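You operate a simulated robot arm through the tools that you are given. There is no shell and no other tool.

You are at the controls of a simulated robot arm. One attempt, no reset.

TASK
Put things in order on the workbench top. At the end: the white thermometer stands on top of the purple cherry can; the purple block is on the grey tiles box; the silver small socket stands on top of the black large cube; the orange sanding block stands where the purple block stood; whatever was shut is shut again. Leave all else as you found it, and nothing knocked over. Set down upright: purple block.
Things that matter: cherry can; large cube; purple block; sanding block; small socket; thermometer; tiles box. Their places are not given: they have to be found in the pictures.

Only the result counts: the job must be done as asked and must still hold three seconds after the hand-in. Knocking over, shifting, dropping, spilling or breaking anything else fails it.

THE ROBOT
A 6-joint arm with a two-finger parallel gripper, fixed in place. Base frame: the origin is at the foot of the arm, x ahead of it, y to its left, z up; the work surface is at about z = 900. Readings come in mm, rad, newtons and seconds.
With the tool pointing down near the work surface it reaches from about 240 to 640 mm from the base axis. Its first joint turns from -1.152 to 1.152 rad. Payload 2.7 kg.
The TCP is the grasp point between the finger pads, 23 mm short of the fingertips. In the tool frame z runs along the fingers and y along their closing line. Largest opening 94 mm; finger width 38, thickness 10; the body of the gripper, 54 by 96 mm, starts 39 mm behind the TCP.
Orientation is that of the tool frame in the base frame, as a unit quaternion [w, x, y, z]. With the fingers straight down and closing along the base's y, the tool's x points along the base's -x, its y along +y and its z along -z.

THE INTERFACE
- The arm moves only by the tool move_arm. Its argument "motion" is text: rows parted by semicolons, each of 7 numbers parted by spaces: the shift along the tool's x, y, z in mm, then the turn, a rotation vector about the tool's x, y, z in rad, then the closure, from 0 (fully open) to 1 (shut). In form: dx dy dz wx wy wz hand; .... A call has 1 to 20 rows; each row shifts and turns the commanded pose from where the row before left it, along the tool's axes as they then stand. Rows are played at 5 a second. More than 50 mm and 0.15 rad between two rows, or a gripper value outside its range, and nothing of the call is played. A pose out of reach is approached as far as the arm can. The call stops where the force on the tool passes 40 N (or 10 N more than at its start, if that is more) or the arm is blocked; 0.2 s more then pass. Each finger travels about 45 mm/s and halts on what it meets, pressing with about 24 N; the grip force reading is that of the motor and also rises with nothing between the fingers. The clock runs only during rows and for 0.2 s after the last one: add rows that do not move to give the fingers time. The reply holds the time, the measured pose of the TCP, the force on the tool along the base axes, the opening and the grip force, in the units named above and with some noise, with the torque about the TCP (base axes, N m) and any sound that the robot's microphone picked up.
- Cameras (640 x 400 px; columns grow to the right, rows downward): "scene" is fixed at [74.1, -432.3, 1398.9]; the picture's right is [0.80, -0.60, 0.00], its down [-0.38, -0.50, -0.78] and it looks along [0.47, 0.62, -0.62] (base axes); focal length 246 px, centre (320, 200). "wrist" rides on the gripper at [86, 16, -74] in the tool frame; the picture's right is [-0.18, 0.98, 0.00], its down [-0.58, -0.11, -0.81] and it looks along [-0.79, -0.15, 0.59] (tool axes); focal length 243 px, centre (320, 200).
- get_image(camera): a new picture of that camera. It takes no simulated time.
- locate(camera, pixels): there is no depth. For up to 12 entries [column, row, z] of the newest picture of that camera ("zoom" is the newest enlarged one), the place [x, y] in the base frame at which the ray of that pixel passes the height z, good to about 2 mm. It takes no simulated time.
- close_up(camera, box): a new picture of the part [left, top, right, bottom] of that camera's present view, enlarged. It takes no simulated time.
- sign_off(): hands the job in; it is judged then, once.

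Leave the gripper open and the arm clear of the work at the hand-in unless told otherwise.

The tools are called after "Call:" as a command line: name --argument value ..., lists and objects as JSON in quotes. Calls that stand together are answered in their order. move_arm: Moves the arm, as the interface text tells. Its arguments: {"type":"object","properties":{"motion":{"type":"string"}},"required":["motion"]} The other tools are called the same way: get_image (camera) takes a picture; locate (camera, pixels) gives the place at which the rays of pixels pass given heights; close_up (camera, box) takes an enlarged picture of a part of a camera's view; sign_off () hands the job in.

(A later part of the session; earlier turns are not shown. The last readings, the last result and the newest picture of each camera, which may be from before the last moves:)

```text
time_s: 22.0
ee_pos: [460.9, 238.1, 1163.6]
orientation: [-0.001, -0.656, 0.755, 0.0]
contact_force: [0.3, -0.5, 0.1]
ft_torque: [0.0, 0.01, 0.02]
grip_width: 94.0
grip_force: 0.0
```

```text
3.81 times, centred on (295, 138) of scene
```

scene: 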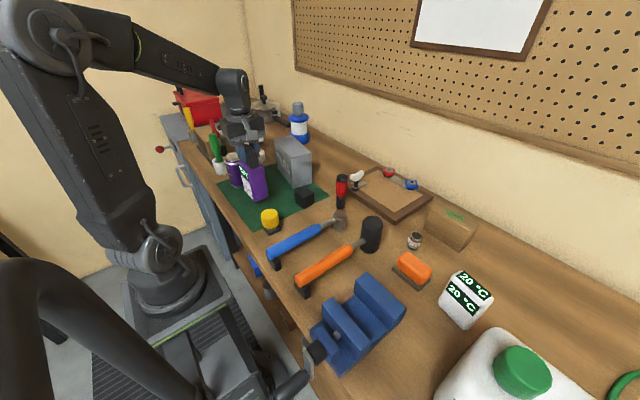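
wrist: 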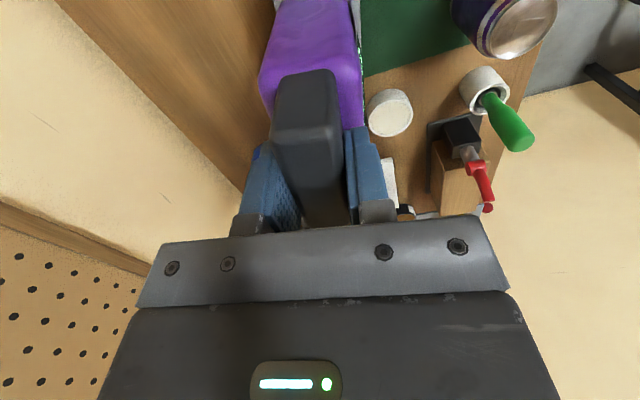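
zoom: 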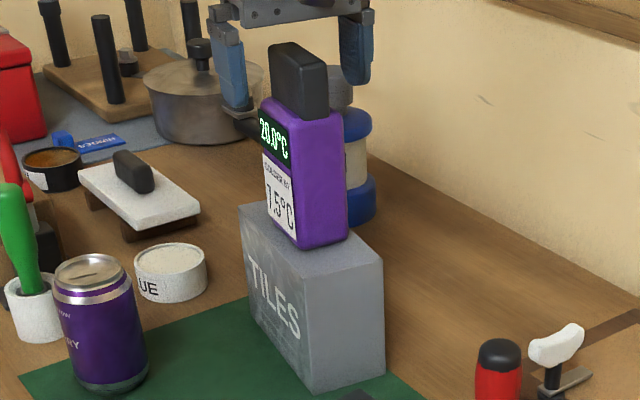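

The purple block stands upright on the tiles box and is released. I'll rise clear, undo the turn, and go to about (300,120,1230) to view the can and where the purple block stood.

Call:
move_arm --motion "0 0 -20 0 0 0 0; 0 0 -25 0 0 0 0; 0 0 -25 0 0 0 0; 0 0 0 0 0 -0.14 0; 29.5 40 0 0 0 0 0; 29.5 40 0 0 0 0 0; 29.5 40 0 0 0 0 0; 29.5 40 0 0 0 0 0; 0 0 0 0 0 0 0"

Call:
get_image --camera "wrist"

Call:
get_image --camera "scene"

```text
time_s: 24.0
ee_pos: [299.6, 119.0, 1234.5]
orientation: [0.0, -0.707, 0.707, 0.0]
contact_force: [0.2, 0.4, 0.1]
ft_torque: [0.0, 0.0, -0.01]
grip_width: 93.9
grip_force: 0.1
```

```text
taken
```

wrist: 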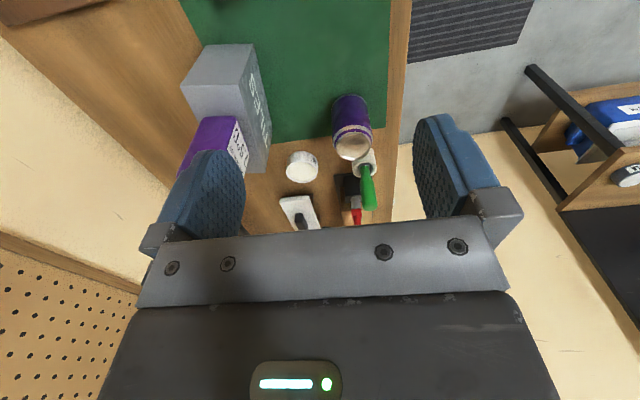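

```text
taken
```

scene: 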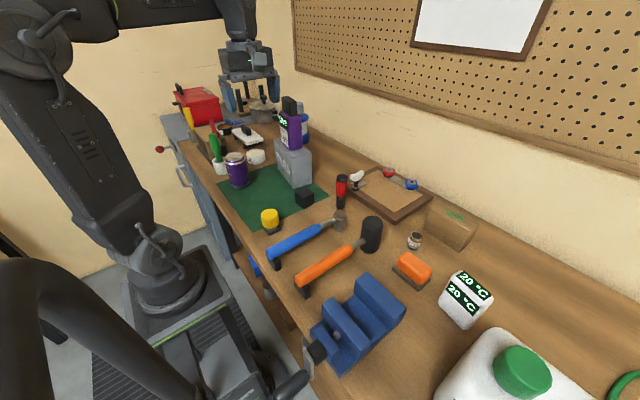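

I'll zoom in on the can from both cameras to fix its position and height.

Call:
close_up --camera "wrist" --box '[310, 80, 400, 220]'

Call:
close_up --camera "scene" --box '[200, 120, 270, 200]'

```text
2.86 times, centred on (355, 150) of wrist
```

zoom: 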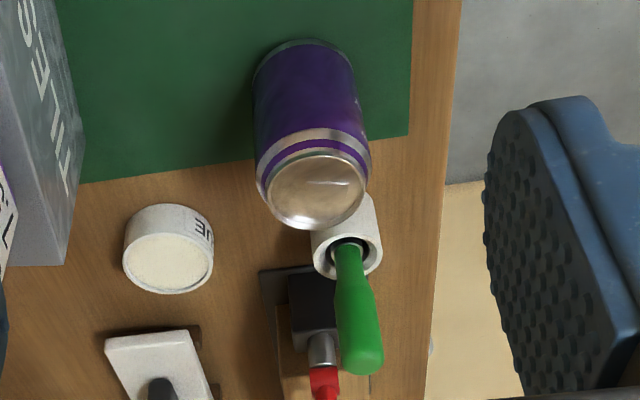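

```text
5.00 times, centred on (235, 160) of scene
```

zoom: 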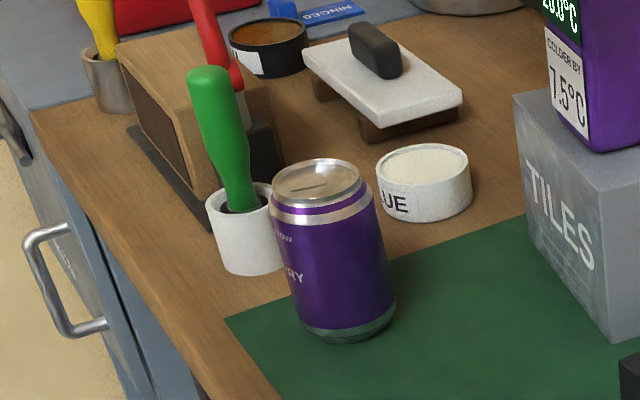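

I'll locate the can's base and lid from both pictures.

Call:
locate --camera "zoom" --pixels '[[345, 343, 901], [298, 322, 901], [396, 312, 901], [319, 181, 1010], [319, 181, 1020], [319, 181, 1030], [273, 192, 1015], [366, 186, 1015], [205, 70, 1030], [215, 80, 1050], [245, 272, 901], [225, 205, 950]]'

Call:
locate --camera "wrist" --pixels '[[348, 94.1, 901], [331.9, 104, 901], [367.2, 103, 901], [353.6, 146.5, 1010], [353.6, 146.5, 1020], [353.6, 146.5, 1030], [335, 147, 1015], [372.5, 143, 1015], [366, 169, 950], [376, 180, 950], [370, 212, 1040], [382, 205, 1040]]'

```text
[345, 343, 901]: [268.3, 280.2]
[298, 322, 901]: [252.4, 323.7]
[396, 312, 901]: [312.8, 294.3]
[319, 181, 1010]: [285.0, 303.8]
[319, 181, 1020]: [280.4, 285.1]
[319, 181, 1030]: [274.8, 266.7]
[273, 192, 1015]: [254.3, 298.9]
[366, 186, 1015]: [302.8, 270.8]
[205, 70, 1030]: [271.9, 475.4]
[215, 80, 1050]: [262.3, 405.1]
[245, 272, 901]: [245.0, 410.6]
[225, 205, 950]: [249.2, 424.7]
```

```text
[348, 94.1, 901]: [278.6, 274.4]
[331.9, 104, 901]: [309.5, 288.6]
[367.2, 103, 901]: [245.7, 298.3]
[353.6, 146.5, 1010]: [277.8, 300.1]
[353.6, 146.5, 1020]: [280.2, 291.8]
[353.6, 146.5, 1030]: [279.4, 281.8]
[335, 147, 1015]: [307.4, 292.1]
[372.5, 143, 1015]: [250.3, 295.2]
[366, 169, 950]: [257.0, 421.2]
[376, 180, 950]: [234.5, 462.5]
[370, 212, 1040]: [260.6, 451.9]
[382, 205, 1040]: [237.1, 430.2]
```

The can's centre is about (280,306), diameter about 64, lid near z≈1006. The green handle is behind it at y>420, so I'll place the thermometer with the tool in its present orientation (camera toward -y). Now I'll fly to the thermometer at height.

Call:
move_arm --motion "47 -12.7 0 0 0 0 0; 47 -12.7 0 0 0 0 0; 47 -12.7 0 0 0 0 0; 47 -12.7 0 0 0 0 0; 47 -12.7 0 0 0 0 0; 47 -12.7 0 0 0 0 0; 47 -12.7 0 0 0 0 0; 47 -12.7 0 0 0 0 0; 47 -12.7 0 0 0 0 0; 47 -12.7 0 0 0 0 0; 47 -12.7 0 0 0 0 0; 0 0 0 0 0 0 0"

Call:
move_arm --motion "0 0 0 0 0 0.1454 0; 0 0 0 0 0 0.1454 0; 0 0 0 0 0 0.1454 0; 0 0 0 0 0 0.1454 0; 0 0 0 0 0 0.1454 0; 0 0 0 0 0 0.1454 0; 0 0 0 0 0 0.1454 0; 0 0 0 0 0 0.1454 0; 0 0 0 0 0 0.1454 0; 0 0 0 0 0 0.1454 0; 0 0 0 0 0 0.1454 0; 0 0 0 0 0 0.1454 0; 0 0 30 0 0 0 0; 0 0 30 0 0 0 0; 0 0 30 0 0 0 0; 0 0 0 0 0 0 0"

Call:
get_image --camera "wrist"

Call:
get_image --camera "scene"

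```text
time_s: 26.6
ee_pos: [412.2, -358.5, 1216.5]
orientation: [0.0, 0.708, -0.707, 0.0]
contact_force: [-0.5, -0.2, 0.4]
ft_torque: [-0.04, -0.01, -0.02]
grip_width: 93.9
grip_force: 0.2
out of reach, approached as far as the arm can: row 10, 11
```

```text
time_s: 30.0
ee_pos: [410.8, -358.3, 1126.3]
orientation: [-0.001, 0.087, 0.996, 0.001]
contact_force: [-0.6, 1.1, -0.5]
ft_torque: [-0.04, -0.01, 0.01]
grip_width: 93.9
grip_force: 0.0
```

```text
taken
```

wrist: 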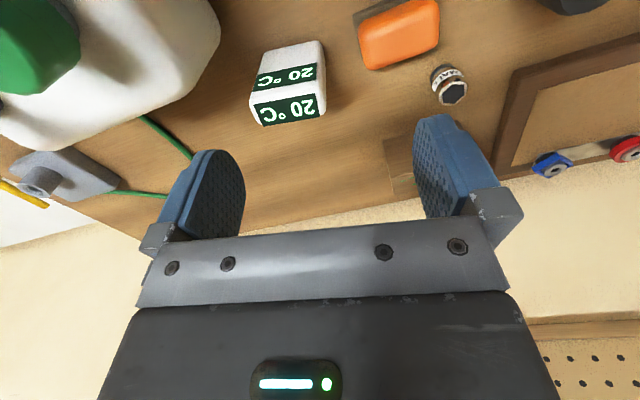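

```text
taken
```

scene: 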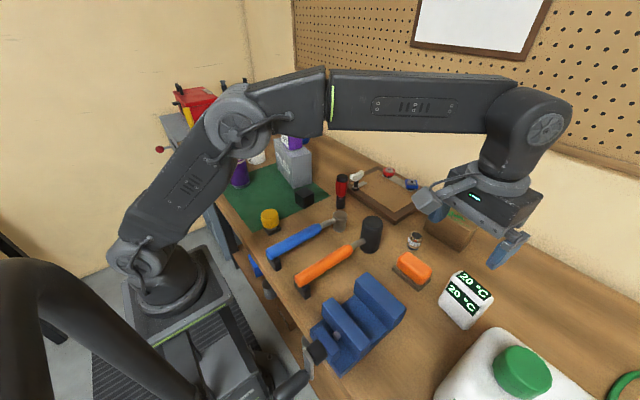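

The move was cut short by reach at that height, but I'm now at (410.8,-358.3,1126). The thermometer shows at (290,82). I'll zoom in.

Call:
close_up --camera "wrist" --box '[230, 20, 350, 140]'

```text
3.33 times, centred on (290, 80) of wrist
```

zoom: 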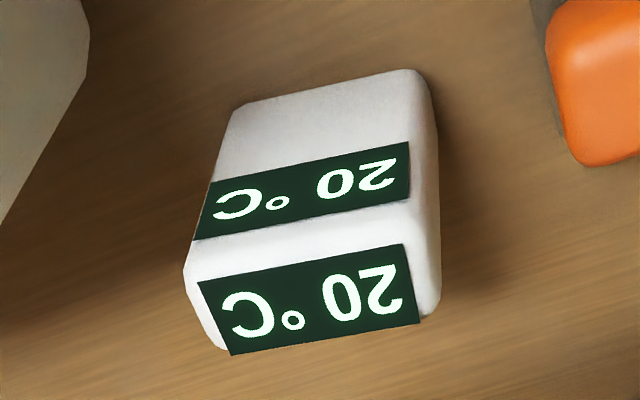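

Call:
locate --camera "zoom" --pixels '[[237, 105, 900], [418, 70, 900], [187, 268, 985], [413, 225, 985], [226, 350, 985], [435, 312, 985], [187, 268, 975], [413, 225, 975], [226, 350, 975], [435, 312, 975], [85, 70, 1000]]'

```text
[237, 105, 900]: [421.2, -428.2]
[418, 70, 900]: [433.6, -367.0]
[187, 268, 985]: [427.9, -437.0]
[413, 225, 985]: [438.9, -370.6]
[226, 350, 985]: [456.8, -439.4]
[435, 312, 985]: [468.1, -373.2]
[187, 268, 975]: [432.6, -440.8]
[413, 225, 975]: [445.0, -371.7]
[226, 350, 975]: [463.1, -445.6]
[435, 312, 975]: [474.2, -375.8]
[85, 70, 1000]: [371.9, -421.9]
```

The thermometer is centred near (448,-402), its top near z≈982, and its width runs along the tool's closing line (10° yaw). The sprayer's nearest corner is about (388,-457), which leaves about 30 mm for the finger. I'll lower to 1050 first, then shift above the thermometer.

Call:
move_arm --motion "0 0 38 0 0 0 0; 0 0 38 0 0 0 0; -22.1 -18.3 0 0 0 0 0; -22.1 -18.3 0 0 0 0 0; 0 0 0 0 0 0 0"

Call:
get_image --camera "wrist"

Call:
close_up --camera "scene" --box '[400, 180, 600, 380]'

```text
time_s: 31.2
ee_pos: [448.5, -402.2, 1049.7]
orientation: [0.001, 0.086, 0.996, 0.0]
contact_force: [0.2, -0.3, -0.6]
ft_torque: [0.0, -0.02, -0.02]
grip_width: 94.0
grip_force: 0.0
```

```text
taken
```

wrist: 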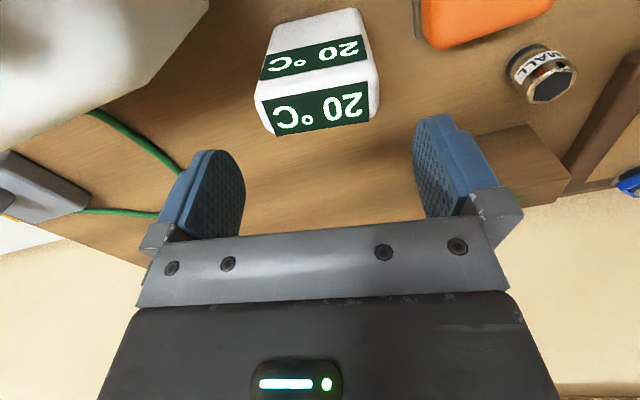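

```text
2.00 times, centred on (500, 280) of scene
```

zoom: 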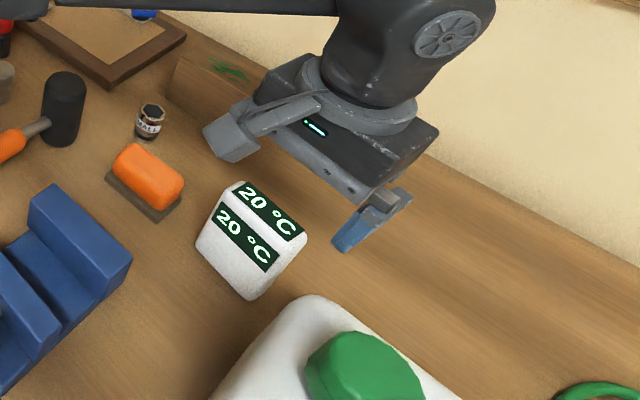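

The gripper is above the thermometer. I'll check the fit once more in a close-up before coming down.

Call:
close_up --camera "wrist" --box '[240, 0, 400, 150]'

```text
2.67 times, centred on (320, 75) of wrist
```

zoom: 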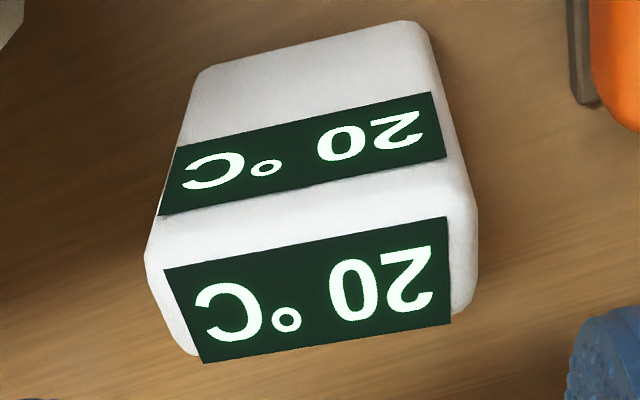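

Call:
locate --camera "zoom" --pixels '[[203, 70, 900], [422, 24, 900], [146, 252, 980], [475, 205, 980], [195, 352, 980], [472, 312, 980], [146, 252, 970], [475, 205, 970], [195, 352, 970], [472, 312, 970]]'

```text
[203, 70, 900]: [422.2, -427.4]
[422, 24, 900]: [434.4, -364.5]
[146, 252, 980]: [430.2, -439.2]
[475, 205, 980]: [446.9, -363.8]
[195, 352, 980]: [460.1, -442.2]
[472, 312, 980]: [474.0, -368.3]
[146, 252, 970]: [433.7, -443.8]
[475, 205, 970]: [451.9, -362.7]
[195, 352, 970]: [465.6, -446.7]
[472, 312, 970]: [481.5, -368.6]
```

The width at the top is about 74 mm, centred within about 2 mm on the closing line, leaving about 10 mm per side. I'll come down to TCP z≈962, which keeps the palm above the top.

Call:
move_arm --motion "-2 0 25 0 0 0 0; 0 0 20 0 0 0 0; 0 0 15 0 0 0 0; 0 0 15 0 0 0 0; 0 0 12 0 0 0 0; 0 0 0 0 0 0 0"

Call:
close_up --camera "scene" --box '[400, 200, 560, 360]'

Call:
get_image --camera "wrist"

```text
time_s: 32.6
ee_pos: [450.4, -401.5, 966.1]
orientation: [0.002, 0.086, 0.996, -0.002]
contact_force: [-1.5, 3.2, 16.8]
ft_torque: [0.13, 0.15, -0.02]
grip_width: 94.0
grip_force: 0.1
```

```text
2.50 times, centred on (480, 280) of scene
```

zoom: 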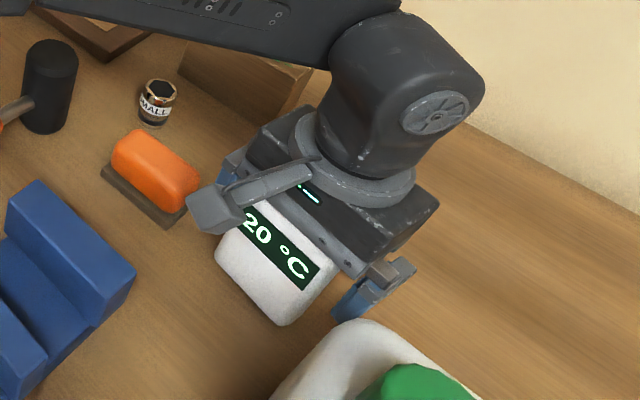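

```text
taken
```

wrist: 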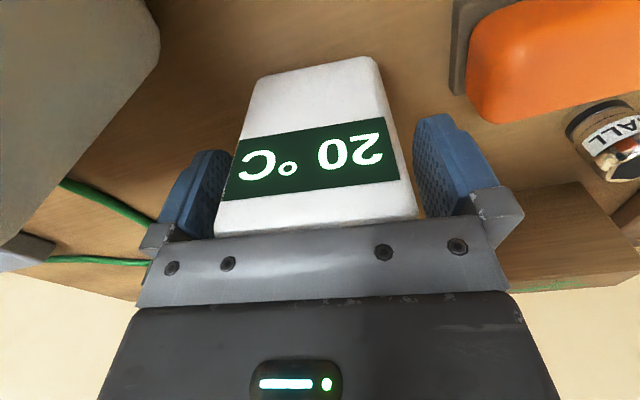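

The palm touched the thermometer's top at TCP 966, so its top is really at z≈1004. Recomputing with that, it's about 64 mm wide and 25–30 mm deep, centred near (438,-398). I'll back up 6 mm and shift 10 mm toward the arm so the pads cover it.

Call:
move_arm --motion "0 0 -6 0 0 0 0; 10.5 1.4 0 0 0 0 0; 0 0 0 0 0 0 0"

Call:
get_image --camera "wrist"

Call:
close_up --camera "scene" --box '[400, 200, 560, 360]'

```text
time_s: 33.4
ee_pos: [440.9, -399.0, 969.4]
orientation: [0.0, 0.087, 0.996, 0.0]
contact_force: [-0.2, 0.5, 0.6]
ft_torque: [0.01, 0.01, 0.0]
grip_width: 94.0
grip_force: 0.1
```

```text
taken
```

wrist: 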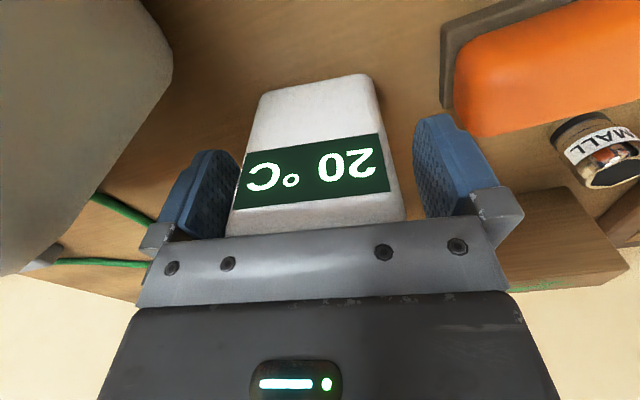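

```text
2.50 times, centred on (480, 280) of scene
```

zoom: 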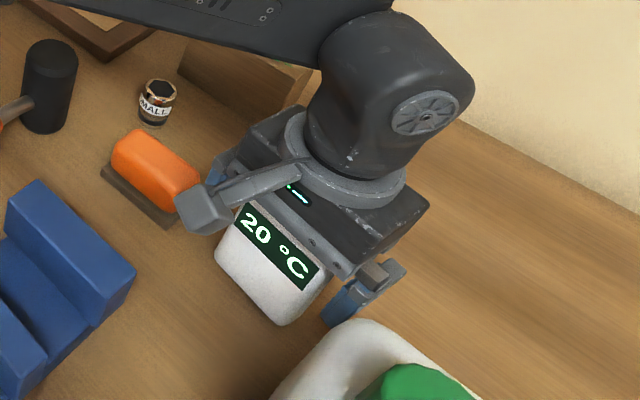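

Now the pads cover the thermometer's sides. I'll close the fingers.

Call:
move_arm --motion "0 0 0 0 0 0 1; 0 0 0 0 0 0 1; 0 0 0 0 0 0 1; 0 0 0 0 0 0 1; 0 0 0 0 0 0 1; 0 0 0 0 0 0 1"

Call:
get_image --camera "wrist"

```text
time_s: 34.8
ee_pos: [441.5, -398.5, 968.6]
orientation: [-0.001, 0.087, 0.996, -0.001]
contact_force: [0.4, 0.1, -0.2]
ft_torque: [-0.01, 0.0, 0.04]
grip_width: 69.8
grip_force: 23.9
```

```text
taken
```

wrist: 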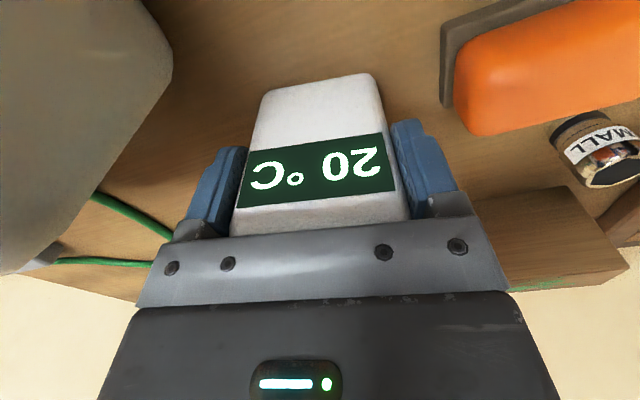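

It's gripped at 69.8 mm. I'll lift straight up 40 mm and check.

Call:
move_arm --motion "0 0 -5 0 0 0 1; 0 0 -15 0 0 0 1; 0 0 -20 0 0 0 1; 0 0 0 0 0 0 1; 0 0 0 0 0 0 1"

Call:
get_image --camera "scene"

Call:
get_image --camera "wrist"

```text
time_s: 36.0
ee_pos: [440.9, -397.8, 1009.2]
orientation: [0.0, 0.087, 0.996, 0.0]
contact_force: [0.9, -0.8, -1.3]
ft_torque: [0.05, -0.02, 0.01]
grip_width: 69.8
grip_force: 24.4
```

```text
taken
```

scene: 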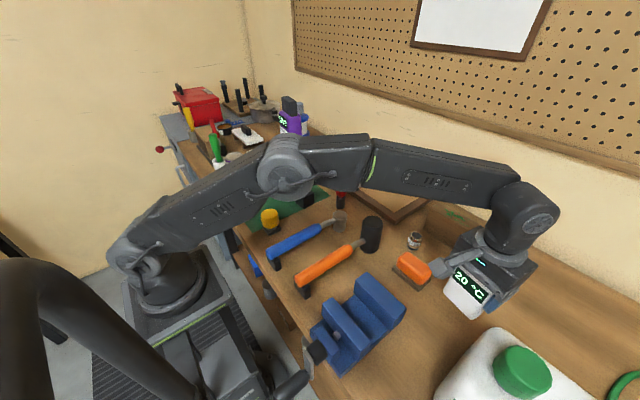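

```text
taken
```

wrist: 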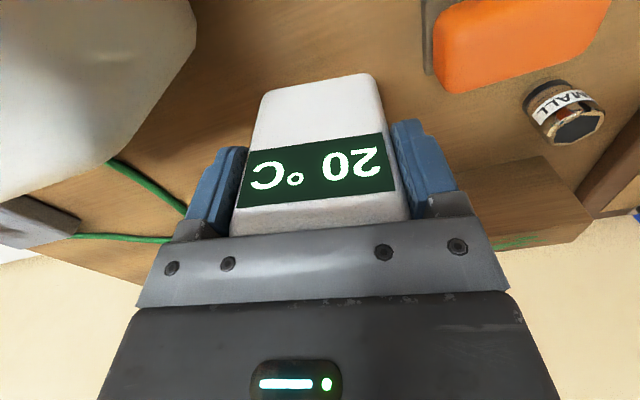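

Lifted cleanly, with the bottom of the thermometer about 69 mm below the TCP. I'll raise it and carry it to above the can at (280,306), staying above 1090.

Call:
move_arm --motion "0 0 -40 0 0 0 1; 0 0 -40 0 0 0 1; 18.69 44.37 -3 0 0 0 1; 18.69 44.37 -3 0 0 0 1; 18.69 44.37 -3 0 0 0 1; 18.69 44.37 -3 0 0 0 1; 18.69 44.37 -3 0 0 0 1; 18.69 44.37 -3 0 0 0 1; 18.69 44.37 -3 0 0 0 1; 18.69 44.37 -3 0 0 0 1; 18.69 44.37 -3 0 0 0 1; 18.69 44.37 -3 0 0 0 1; 18.69 44.37 -3 0 0 0 1; 18.69 44.37 -3 0 0 0 1; 18.69 44.37 -3 0 0 0 1; 18.69 44.37 -3 0 0 0 1; 18.69 44.37 -3 0 0 0 1; 0 0 0 0 0 0 1"

```text
time_s: 39.8
ee_pos: [280.8, 307.6, 1133.0]
orientation: [0.0, 0.087, 0.996, 0.0]
contact_force: [0.0, -0.1, -1.2]
ft_torque: [-0.05, -0.01, -0.01]
grip_width: 69.6
grip_force: 24.3
```

Now above the can. I'll turn the tool so the camera faces away from the green handle, then check alignment.

Call:
move_arm --motion "0 0 0 0 0 -0.1454 1; 0 0 0 0 0 -0.1454 1; 0 0 0 0 0 -0.1454 1; 0 0 0 0 0 -0.1454 1; 0 0 0 0 0 -0.1454 1; 0 0 0 0 0 -0.1454 1; 0 0 0 0 0 -0.1454 1; 0 0 0 0 0 -0.1454 1; 0 0 0 0 0 -0.1454 1; 0 0 0 0 0 -0.1454 1; 0 0 0 0 0 -0.1454 1; 0 0 0 0 0 -0.1454 1; 0 0 0 0 0 0 1"

Call:
get_image --camera "wrist"

Call:
close_up --camera "scene" --box '[190, 90, 290, 200]'

```text
time_s: 42.6
ee_pos: [281.0, 306.2, 1134.7]
orientation: [-0.001, 0.708, -0.706, 0.0]
contact_force: [-0.3, 0.2, -0.9]
ft_torque: [-0.01, -0.03, -0.01]
grip_width: 69.7
grip_force: 23.7
```

```text
taken
```

wrist: 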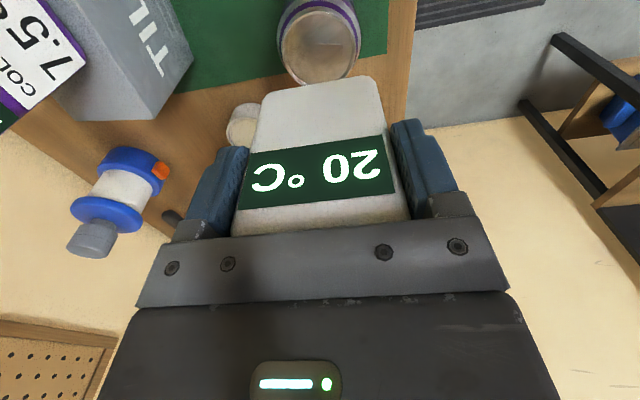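

```text
3.64 times, centred on (240, 145) of scene
```

zoom: 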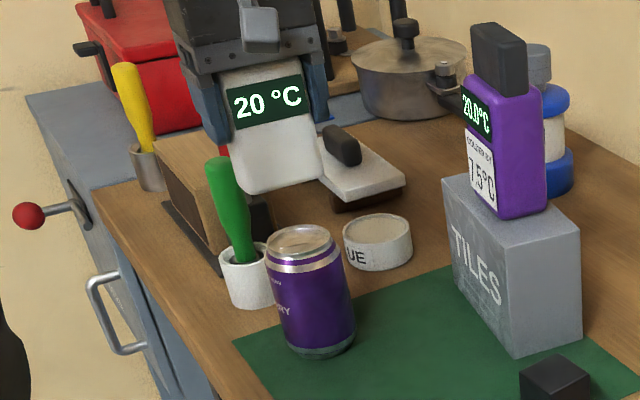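

The lid is visible at about (320,45) in the wrist view. I'll locate its edges at the lid height to check centring.

Call:
close_up --camera "wrist" --box '[260, 0, 380, 100]'

```text
4.00 times, centred on (320, 50) of wrist
```

zoom: 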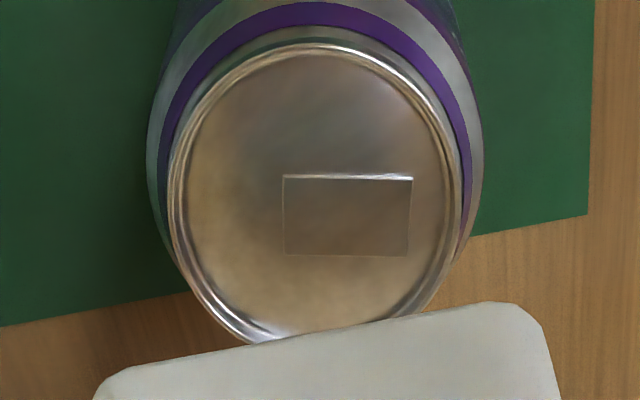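

Call:
locate --camera "zoom" --pixels '[[170, 200, 1006], [462, 195, 1006], [315, 43, 1006], [316, 195, 1006], [316, 195, 1015], [316, 195, 1025], [110, 378, 1066], [540, 318, 1066], [315, 43, 1015], [170, 200, 1015], [462, 195, 1015]]'

```text
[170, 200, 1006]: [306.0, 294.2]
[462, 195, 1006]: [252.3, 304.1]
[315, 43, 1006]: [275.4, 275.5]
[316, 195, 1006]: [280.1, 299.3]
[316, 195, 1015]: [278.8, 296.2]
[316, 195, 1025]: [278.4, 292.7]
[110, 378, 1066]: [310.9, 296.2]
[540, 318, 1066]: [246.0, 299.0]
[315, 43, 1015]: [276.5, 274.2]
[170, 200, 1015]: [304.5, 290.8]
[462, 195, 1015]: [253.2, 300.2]
```

The lid centre works out at about (279,299) with rim height near 1015. The thermometer's front bottom edge is at y≈297, so its centre is near y≈310, and I need to shift about 11 mm toward -y. Then I'll lower to just above the lid.

Call:
move_arm --motion "11 0.5 0 0 0 0 1; 0 0 15 0 0 0 1; 0 0 15 0 0 0 1; 0 0 10 0 0 0 1; 0 0 0 0 0 0 1"

Call:
close_up --camera "wrist" --box '[240, 0, 400, 120]'

Call:
close_up --camera "scene" --box '[200, 110, 280, 200]'

```text
time_s: 43.8
ee_pos: [279.5, 295.5, 1093.4]
orientation: [0.0, -0.707, 0.707, 0.0]
contact_force: [0.0, 1.2, -1.0]
ft_torque: [0.01, -0.02, -0.03]
grip_width: 69.9
grip_force: 23.6
```

```text
3.33 times, centred on (320, 60) of wrist
```

zoom: 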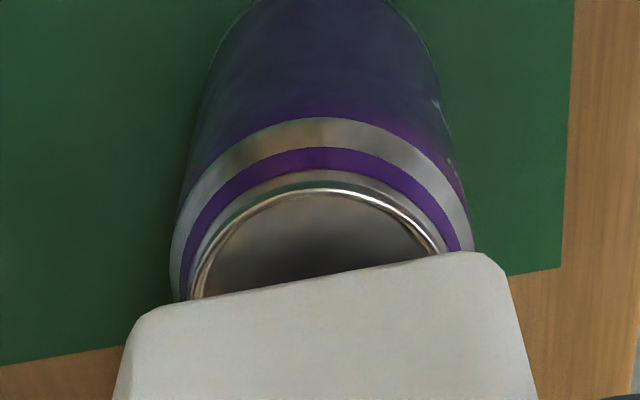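

```text
4.44 times, centred on (240, 155) of scene
```

zoom: 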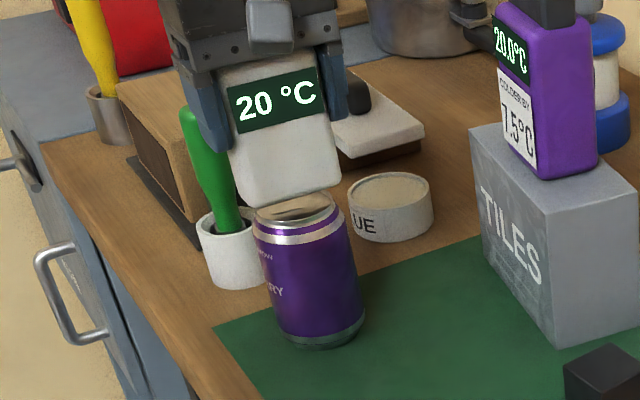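

Call:
locate --camera "zoom" --pixels '[[245, 203, 1025], [338, 184, 1025], [256, 215, 1015], [344, 208, 1015]]'

Call:
close_up --camera "wrist" --box '[240, 0, 400, 120]'

Call:
locate --camera "zoom" --pixels '[[140, 318, 1025], [500, 258, 1025], [320, 190, 1015], [195, 285, 1015], [442, 248, 1015], [320, 290, 1025]]'

```text
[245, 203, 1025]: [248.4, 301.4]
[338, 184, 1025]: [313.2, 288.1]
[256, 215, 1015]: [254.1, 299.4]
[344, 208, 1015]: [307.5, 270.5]
```

```text
3.33 times, centred on (320, 60) of wrist
```

zoom: 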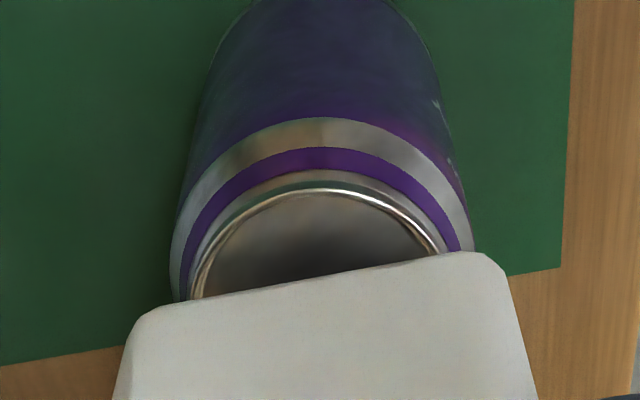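

```text
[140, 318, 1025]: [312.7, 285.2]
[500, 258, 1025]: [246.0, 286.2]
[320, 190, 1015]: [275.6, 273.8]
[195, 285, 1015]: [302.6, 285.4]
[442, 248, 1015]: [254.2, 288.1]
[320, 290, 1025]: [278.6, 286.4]
```

The thermometer's front edge is at y≈286, x 246–313, and the lid is centred at (279,300), so it's well centred. I'll lower in small steps until contact.

Call:
move_arm --motion "0 0 2.5 0 0 0 1; 0 0 2 0 0 0 1; 0 0 1.5 0 0 0 1; 0 0 0 0 0 0 1"

```text
time_s: 44.8
ee_pos: [279.1, 294.4, 1088.4]
orientation: [0.0, -0.707, 0.707, 0.0]
contact_force: [-0.7, -0.3, -1.2]
ft_torque: [0.0, -0.01, -0.01]
grip_width: 69.5
grip_force: 24.0
```

Call:
move_arm --motion "0 0 1.5 0 0 0 1; 0 0 1.5 0 0 0 1; 0 0 0 0 0 0 1"

```text
time_s: 45.6
ee_pos: [278.9, 295.7, 1085.2]
orientation: [0.0, -0.707, 0.707, 0.0]
contact_force: [-0.3, 0.6, -1.2]
ft_torque: [0.01, 0.01, 0.0]
grip_width: 69.7
grip_force: 24.5
```

No contact yet at 1085. I'll keep going in small steps.

Call:
move_arm --motion "0 0 1.5 0 0 0 1; 0 0 1 0 0 0 1; 0 0 0 0 0 0 1"

Call:
close_up --camera "scene" --box '[210, 130, 270, 190]'

```text
time_s: 46.4
ee_pos: [279.2, 295.8, 1083.9]
orientation: [0.002, -0.707, 0.708, 0.001]
contact_force: [-1.9, -0.7, 10.5]
ft_torque: [0.0, 0.26, 0.01]
grip_width: 69.7
grip_force: 24.1
```

```text
6.67 times, centred on (240, 160) of scene
```

zoom: 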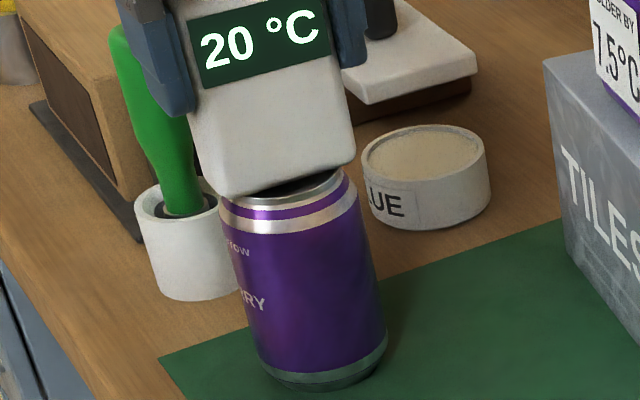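

Contact: +10.5 N, so the thermometer is standing on the lid. I'll ease the pressure by 0.5 mm and open gently.

Call:
move_arm --motion "0 0 -0.5 0 0 0 1; 0 0 0 0 0 0 0.2; 0 0 0 0 0 0 0.2; 0 0 0 0 0 0 0.1; 0 0 0 0 0 0 0; 0 0 0 0 0 0 0; 0 0 0 0 0 0 0"

Call:
close_up --camera "scene" --box '[200, 100, 280, 200]'

Call:
get_image --camera "wrist"

```text
time_s: 48.0
ee_pos: [278.8, 294.3, 1083.7]
orientation: [0.0, -0.707, 0.707, 0.0]
contact_force: [-0.5, -0.2, -0.4]
ft_torque: [0.0, 0.0, -0.01]
grip_width: 93.9
grip_force: 0.0
```

```text
4.00 times, centred on (240, 150) of scene
```

zoom: 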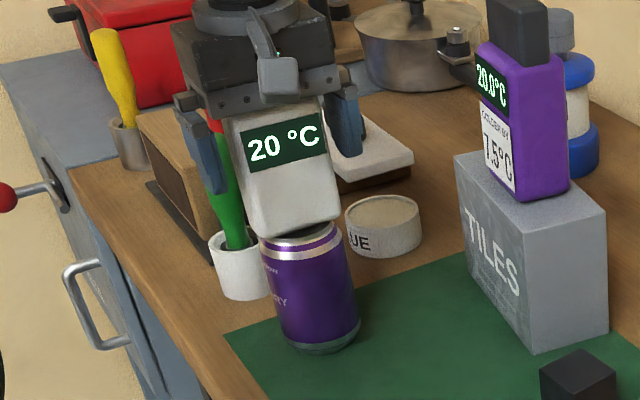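

```text
taken
```

wrist: 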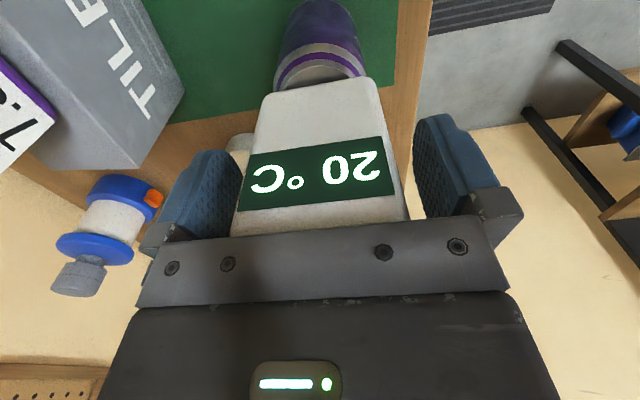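

The thermometer stands by itself. I'll rise straight up until the fingers are clear, then check it from the scene camera.

Call:
move_arm --motion "0 0 -15 0 0 0 0; 0 0 -25 0 0 0 0; 0 0 -30 0 0 0 0; 0 0 -40 0 0 0 0; 0 0 -30 0 0 0 0; 0 0 0 0 0 0 0"

Call:
close_up --camera "scene" --box '[190, 90, 290, 200]'

Call:
get_image --camera "wrist"

```text
time_s: 49.4
ee_pos: [278.8, 296.1, 1224.3]
orientation: [-0.001, 0.707, -0.707, 0.0]
contact_force: [0.9, 0.1, 0.2]
ft_torque: [-0.01, -0.01, -0.01]
grip_width: 94.1
grip_force: 0.0
```

```text
3.64 times, centred on (240, 145) of scene
```

zoom: 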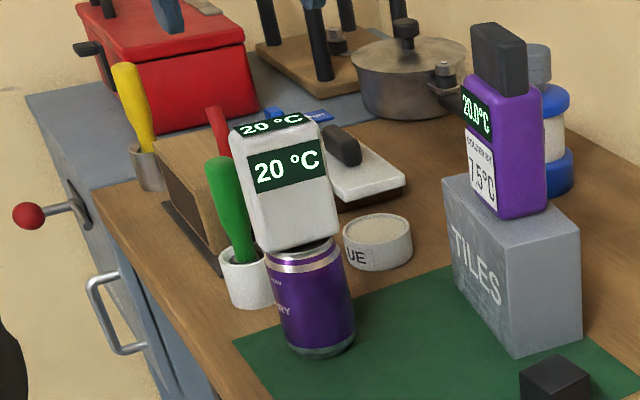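

```text
taken
```

wrist: 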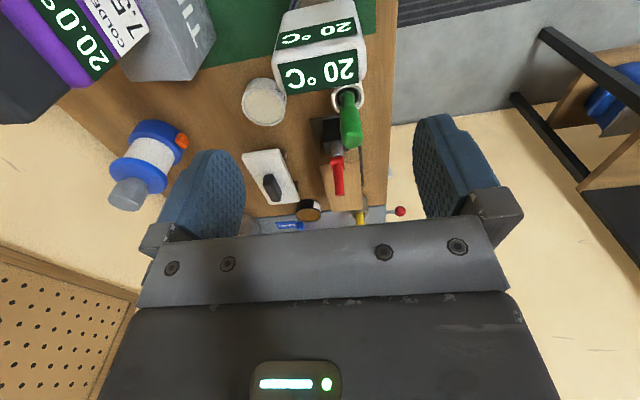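

The thermometer stands on the cherry can. Next is the sanding block. I'll fly back to about (300,-290,1150) and turn the camera to look along +x at it.

Call:
move_arm --motion "48.8 -1.75 6.2 0 0 0 0; 48.8 -1.75 6.2 0 0 0 0; 48.8 -1.75 6.2 0 0 0 0; 48.8 -1.75 6.2 0 0 0 0; 48.8 -1.75 6.2 0 0 0 0; 48.8 -1.75 6.2 0 0 0 0; 48.8 -1.75 6.2 0 0 0 0; 48.8 -1.75 6.2 0 0 0 0; 48.8 -1.75 6.2 0 0 0 0; 48.8 -1.75 6.2 0 0 0 0; 48.8 -1.75 6.2 0 0 0 0; 48.8 -1.75 6.2 0 0 0 0; 0 0 0 0 0 0 0"

Call:
move_arm --motion "0 0 0 0 0 0.1428 0; 0 0 0 0 0 0.1428 0; 0 0 0 0 0 0.1428 0; 0 0 0 0 0 0.1428 0; 0 0 0 0 0 0.1428 0; 0 0 0 0 0 0.1428 0; 0 0 0 0 0 0.1428 0; 0 0 0 0 0 0.1428 0; 0 0 0 0 0 0.1428 0; 0 0 0 0 0 0.1428 0; 0 0 0 0 0 0.1428 0; 0 0 0 0 0 0 0"

Call:
get_image --camera "wrist"

Call:
get_image --camera "scene"

```text
time_s: 52.2
ee_pos: [301.0, -290.1, 1150.2]
orientation: [0.001, -0.706, 0.708, 0.0]
contact_force: [-0.5, -0.6, -0.1]
ft_torque: [-0.02, 0.01, 0.0]
grip_width: 94.1
grip_force: 0.1
```

```text
time_s: 54.8
ee_pos: [300.1, -290.0, 1148.9]
orientation: [0.0, 0.001, 1.0, 0.0]
contact_force: [-0.4, -0.4, -0.1]
ft_torque: [0.02, 0.0, 0.01]
grip_width: 94.0
grip_force: 0.0
```

```text
taken
```

wrist: 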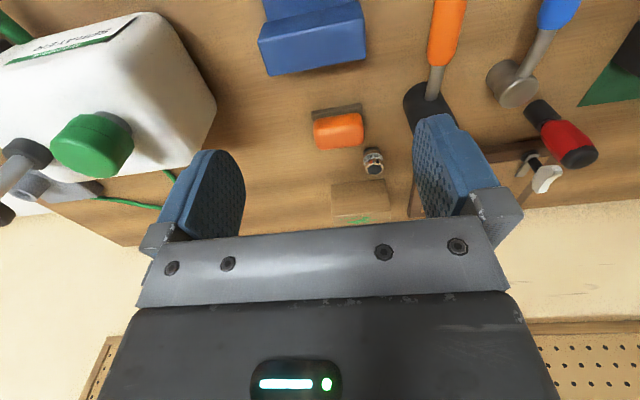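

```text
taken
```

scene: 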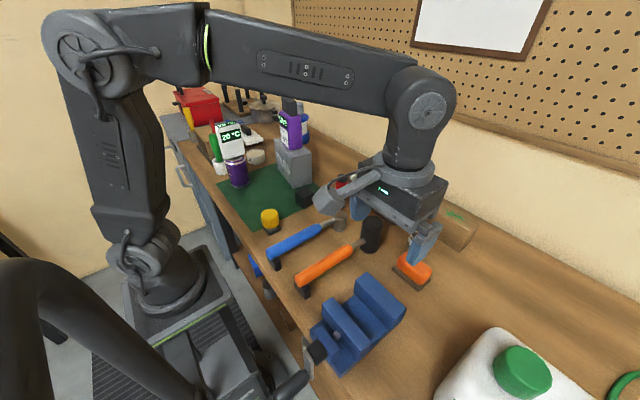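

The sanding block is at (338,128), the socket at (373,162) and the vise at (313,40) in the wrist view. I'll zoom in and locate them.

Call:
close_up --camera "wrist" --box '[290, 90, 400, 190]'

Call:
locate --camera "wrist" --pixels '[[268, 76, 900], [364, 60, 900], [268, 76, 930], [364, 60, 930], [259, 38, 970], [366, 25, 970]]'

```text
4.00 times, centred on (345, 140) of wrist
```

zoom: 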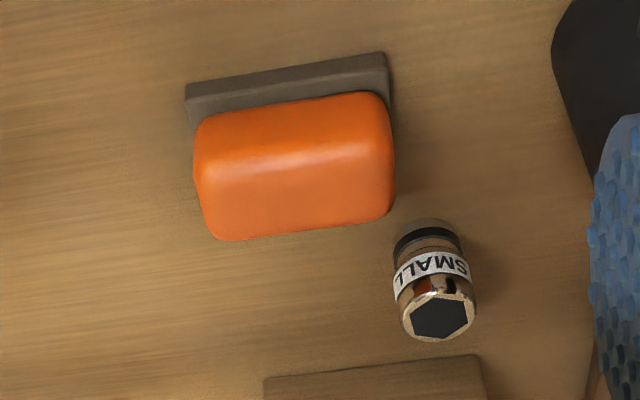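

```text
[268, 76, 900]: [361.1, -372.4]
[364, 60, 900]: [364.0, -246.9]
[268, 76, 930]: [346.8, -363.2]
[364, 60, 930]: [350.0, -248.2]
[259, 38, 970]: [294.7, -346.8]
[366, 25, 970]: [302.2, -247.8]
```

Call:
locate --camera "zoom" --pixels '[[187, 84, 900], [384, 52, 900], [187, 98, 912], [388, 68, 912], [198, 130, 912], [378, 96, 912], [200, 175, 945], [392, 145, 945], [214, 238, 945], [390, 210, 945], [214, 238, 955], [390, 210, 955]]'

Call:
close_up --camera "scene" --box '[380, 240, 450, 310]'

```text
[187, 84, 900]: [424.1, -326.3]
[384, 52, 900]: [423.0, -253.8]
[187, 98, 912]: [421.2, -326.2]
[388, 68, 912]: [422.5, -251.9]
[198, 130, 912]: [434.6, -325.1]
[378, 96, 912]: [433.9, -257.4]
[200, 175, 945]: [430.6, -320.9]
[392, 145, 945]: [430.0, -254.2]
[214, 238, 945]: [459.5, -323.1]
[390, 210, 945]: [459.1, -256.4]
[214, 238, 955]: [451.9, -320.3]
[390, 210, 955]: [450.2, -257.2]
```

```text
5.71 times, centred on (415, 275) of scene
```

zoom: 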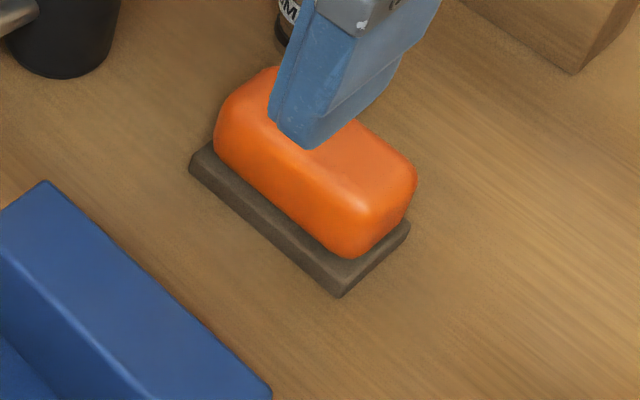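

Call:
locate --camera "zoom" --pixels '[[340, 297, 900], [410, 232, 900], [190, 172, 900], [340, 285, 912], [408, 220, 912], [345, 257, 915], [403, 222, 915], [365, 200, 945], [412, 165, 945], [412, 165, 950]]'

```text
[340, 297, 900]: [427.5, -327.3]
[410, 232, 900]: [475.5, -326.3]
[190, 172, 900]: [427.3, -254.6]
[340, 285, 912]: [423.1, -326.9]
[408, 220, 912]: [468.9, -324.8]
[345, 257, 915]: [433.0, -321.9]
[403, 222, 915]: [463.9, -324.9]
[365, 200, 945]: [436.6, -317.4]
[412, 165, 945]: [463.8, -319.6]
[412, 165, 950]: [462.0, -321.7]
```

The sanding block's base spans x 425–474 and y -327 to -254, with centre (449,-290.5) and orange part x 433–464. I'll turn the tool to close along x, move above it and come down to z≈1000.

Call:
move_arm --motion "0 0 0 0 0 -0.1428 0; 0 0 0 0 0 -0.1428 0; 0 0 0 0 0 -0.1428 0; 0 0 0 0 0 -0.1428 0; 0 0 0 0 0 -0.1428 0; 0 0 0 0 0 -0.1428 0; 0 0 0 0 0 -0.1428 0; 0 0 0 0 0 -0.1428 0; 0 0 0 0 0 -0.1428 0; 0 0 0 0 0 -0.1428 0; 0 0 0 0 0 -0.1428 0; 0 -37.25 0 0 0 0 0; 0 -37.25 0 0 0 0 0; 0 -37.25 0 0 0 0 0; 0 -37.25 0 0 0 0 0; 0 0 40 0 0 0 0; 0 0 40 0 0 0 0; 0 0 40 0 0 0 0; 0 0 29 0 0 0 0; 0 0 0 0 0 0 0"

Call:
get_image --camera "wrist"

Call:
close_up --camera "scene" --box '[360, 190, 500, 330]'

```text
time_s: 59.0
ee_pos: [450.6, -290.0, 998.2]
orientation: [-0.001, 0.707, -0.707, 0.0]
contact_force: [0.1, -0.9, -0.7]
ft_torque: [0.01, -0.04, 0.04]
grip_width: 93.7
grip_force: 0.0
```

```text
taken
```

wrist: 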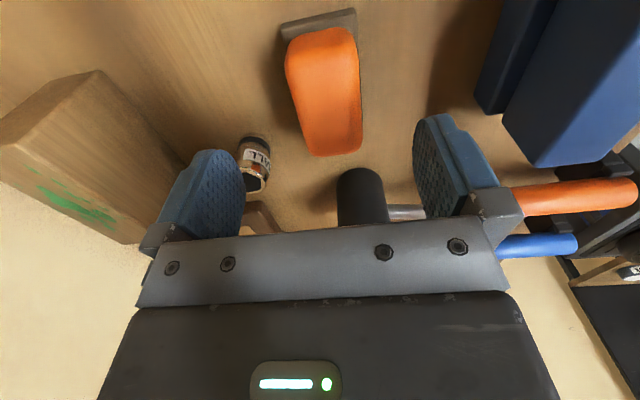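

```text
2.86 times, centred on (430, 260) of scene
```

zoom: 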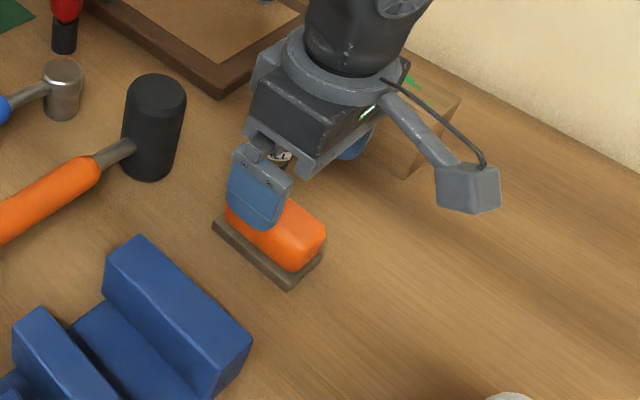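

I'll check the clearances: the wooden box on the left of the wrist picture, the socket, and the sanding block's edges.

Call:
locate --camera "wrist" --pixels '[[101, 71, 960], [101, 71, 930], [180, 165, 930], [180, 165, 960], [250, 140, 900], [255, 182, 940], [284, 28, 905], [356, 10, 905], [286, 62, 945], [358, 45, 945], [312, 154, 945], [362, 146, 945]]'

Call:
close_up --camera "wrist" --box '[220, 0, 400, 200]'

```text
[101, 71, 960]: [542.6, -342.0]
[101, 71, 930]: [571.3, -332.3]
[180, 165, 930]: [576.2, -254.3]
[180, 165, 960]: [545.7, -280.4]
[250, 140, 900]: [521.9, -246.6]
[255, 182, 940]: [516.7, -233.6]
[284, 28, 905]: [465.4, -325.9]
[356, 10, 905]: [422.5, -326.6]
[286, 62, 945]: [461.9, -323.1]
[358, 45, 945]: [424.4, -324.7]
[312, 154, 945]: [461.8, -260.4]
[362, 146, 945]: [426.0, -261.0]
```

```text
2.00 times, centred on (310, 100) of wrist
```

zoom: 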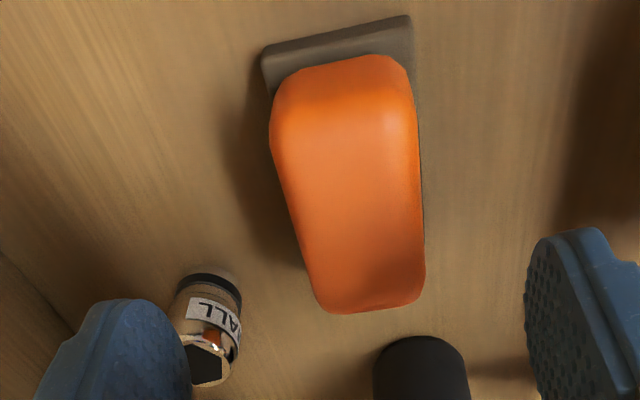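

All clear. The sanding block is centred near x=446, so I'll shift 4.5 mm toward the arm, come down to TCP z≈940 and close on the orange part.

Call:
move_arm --motion "0 4.5 0 0 0 0 0; 0 0 25 0 0 0 0; 0 0 20 0 0 0 0; 0 0 12 0 0 0 0; 0 0 0 0 0 0 0"

Call:
close_up --camera "scene" --box '[370, 210, 470, 310]'

Call:
get_image --camera "wrist"

```text
time_s: 60.2
ee_pos: [444.4, -290.1, 942.2]
orientation: [0.0, 0.707, -0.707, 0.0]
contact_force: [-0.9, -0.6, 0.2]
ft_torque: [0.01, -0.01, -0.01]
grip_width: 94.0
grip_force: 0.1
```

```text
4.00 times, centred on (420, 260) of scene
```

zoom: 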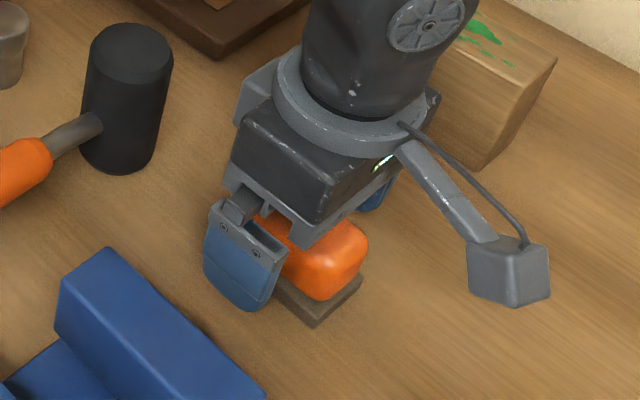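

```text
taken
```

wrist: 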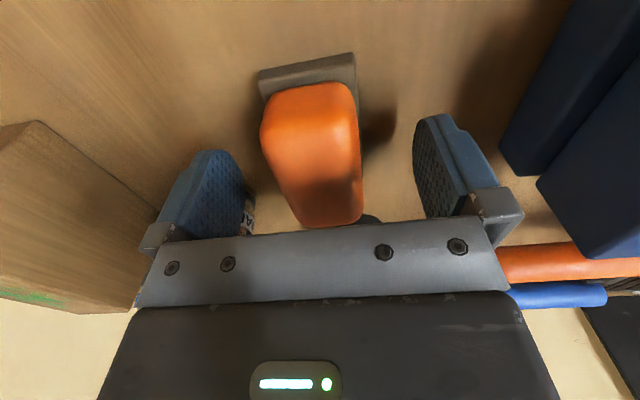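

The fingers straddle the block evenly. Closing now.

Call:
move_arm --motion "0 0 0 0 0 0 1; 0 0 0 0 0 0 1; 0 0 0 0 0 0 1; 0 0 0 0 0 0 1; 0 0 0 0 0 0 1; 0 0 0 0 0 0 1; 0 0 0 0 0 0 1"

Call:
get_image --camera "wrist"

```text
time_s: 61.8
ee_pos: [445.1, -290.4, 944.3]
orientation: [0.0, -0.707, 0.708, -0.001]
contact_force: [-0.2, 0.6, -1.0]
ft_torque: [-0.02, 0.01, -0.01]
grip_width: 39.3
grip_force: 23.7
```

```text
taken
```

wrist: 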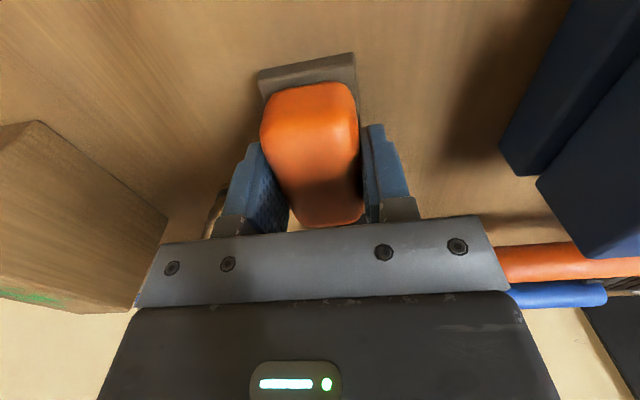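

It's gripped at 39.3 mm. I'll lift to about z=1100 and carry it to the purple block's old place at (280,165).

Call:
move_arm --motion "0 0 -5 0 0 0 1; 0 0 -30 0 0 0 1; 0 0 -45 0 0 0 1; 0 0 -45 0 0 0 1; 0 0 -35 0 0 0 1; 0 0 0 0 0 0 1"

Call:
get_image --camera "scene"

Call:
get_image --camera "wrist"

```text
time_s: 63.2
ee_pos: [443.6, -291.3, 1102.2]
orientation: [0.0, 0.707, -0.707, 0.001]
contact_force: [0.4, 1.2, -1.1]
ft_torque: [0.02, -0.03, 0.01]
grip_width: 39.5
grip_force: 24.3
```

```text
taken
```

scene: 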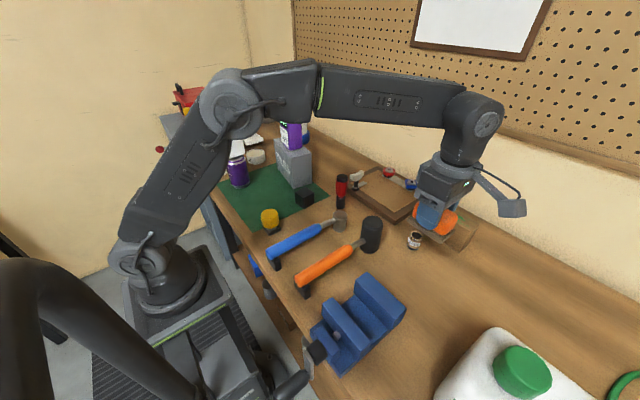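

```text
taken
```

wrist: 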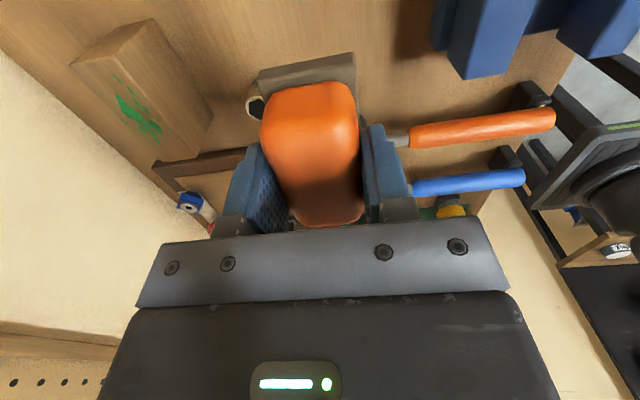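

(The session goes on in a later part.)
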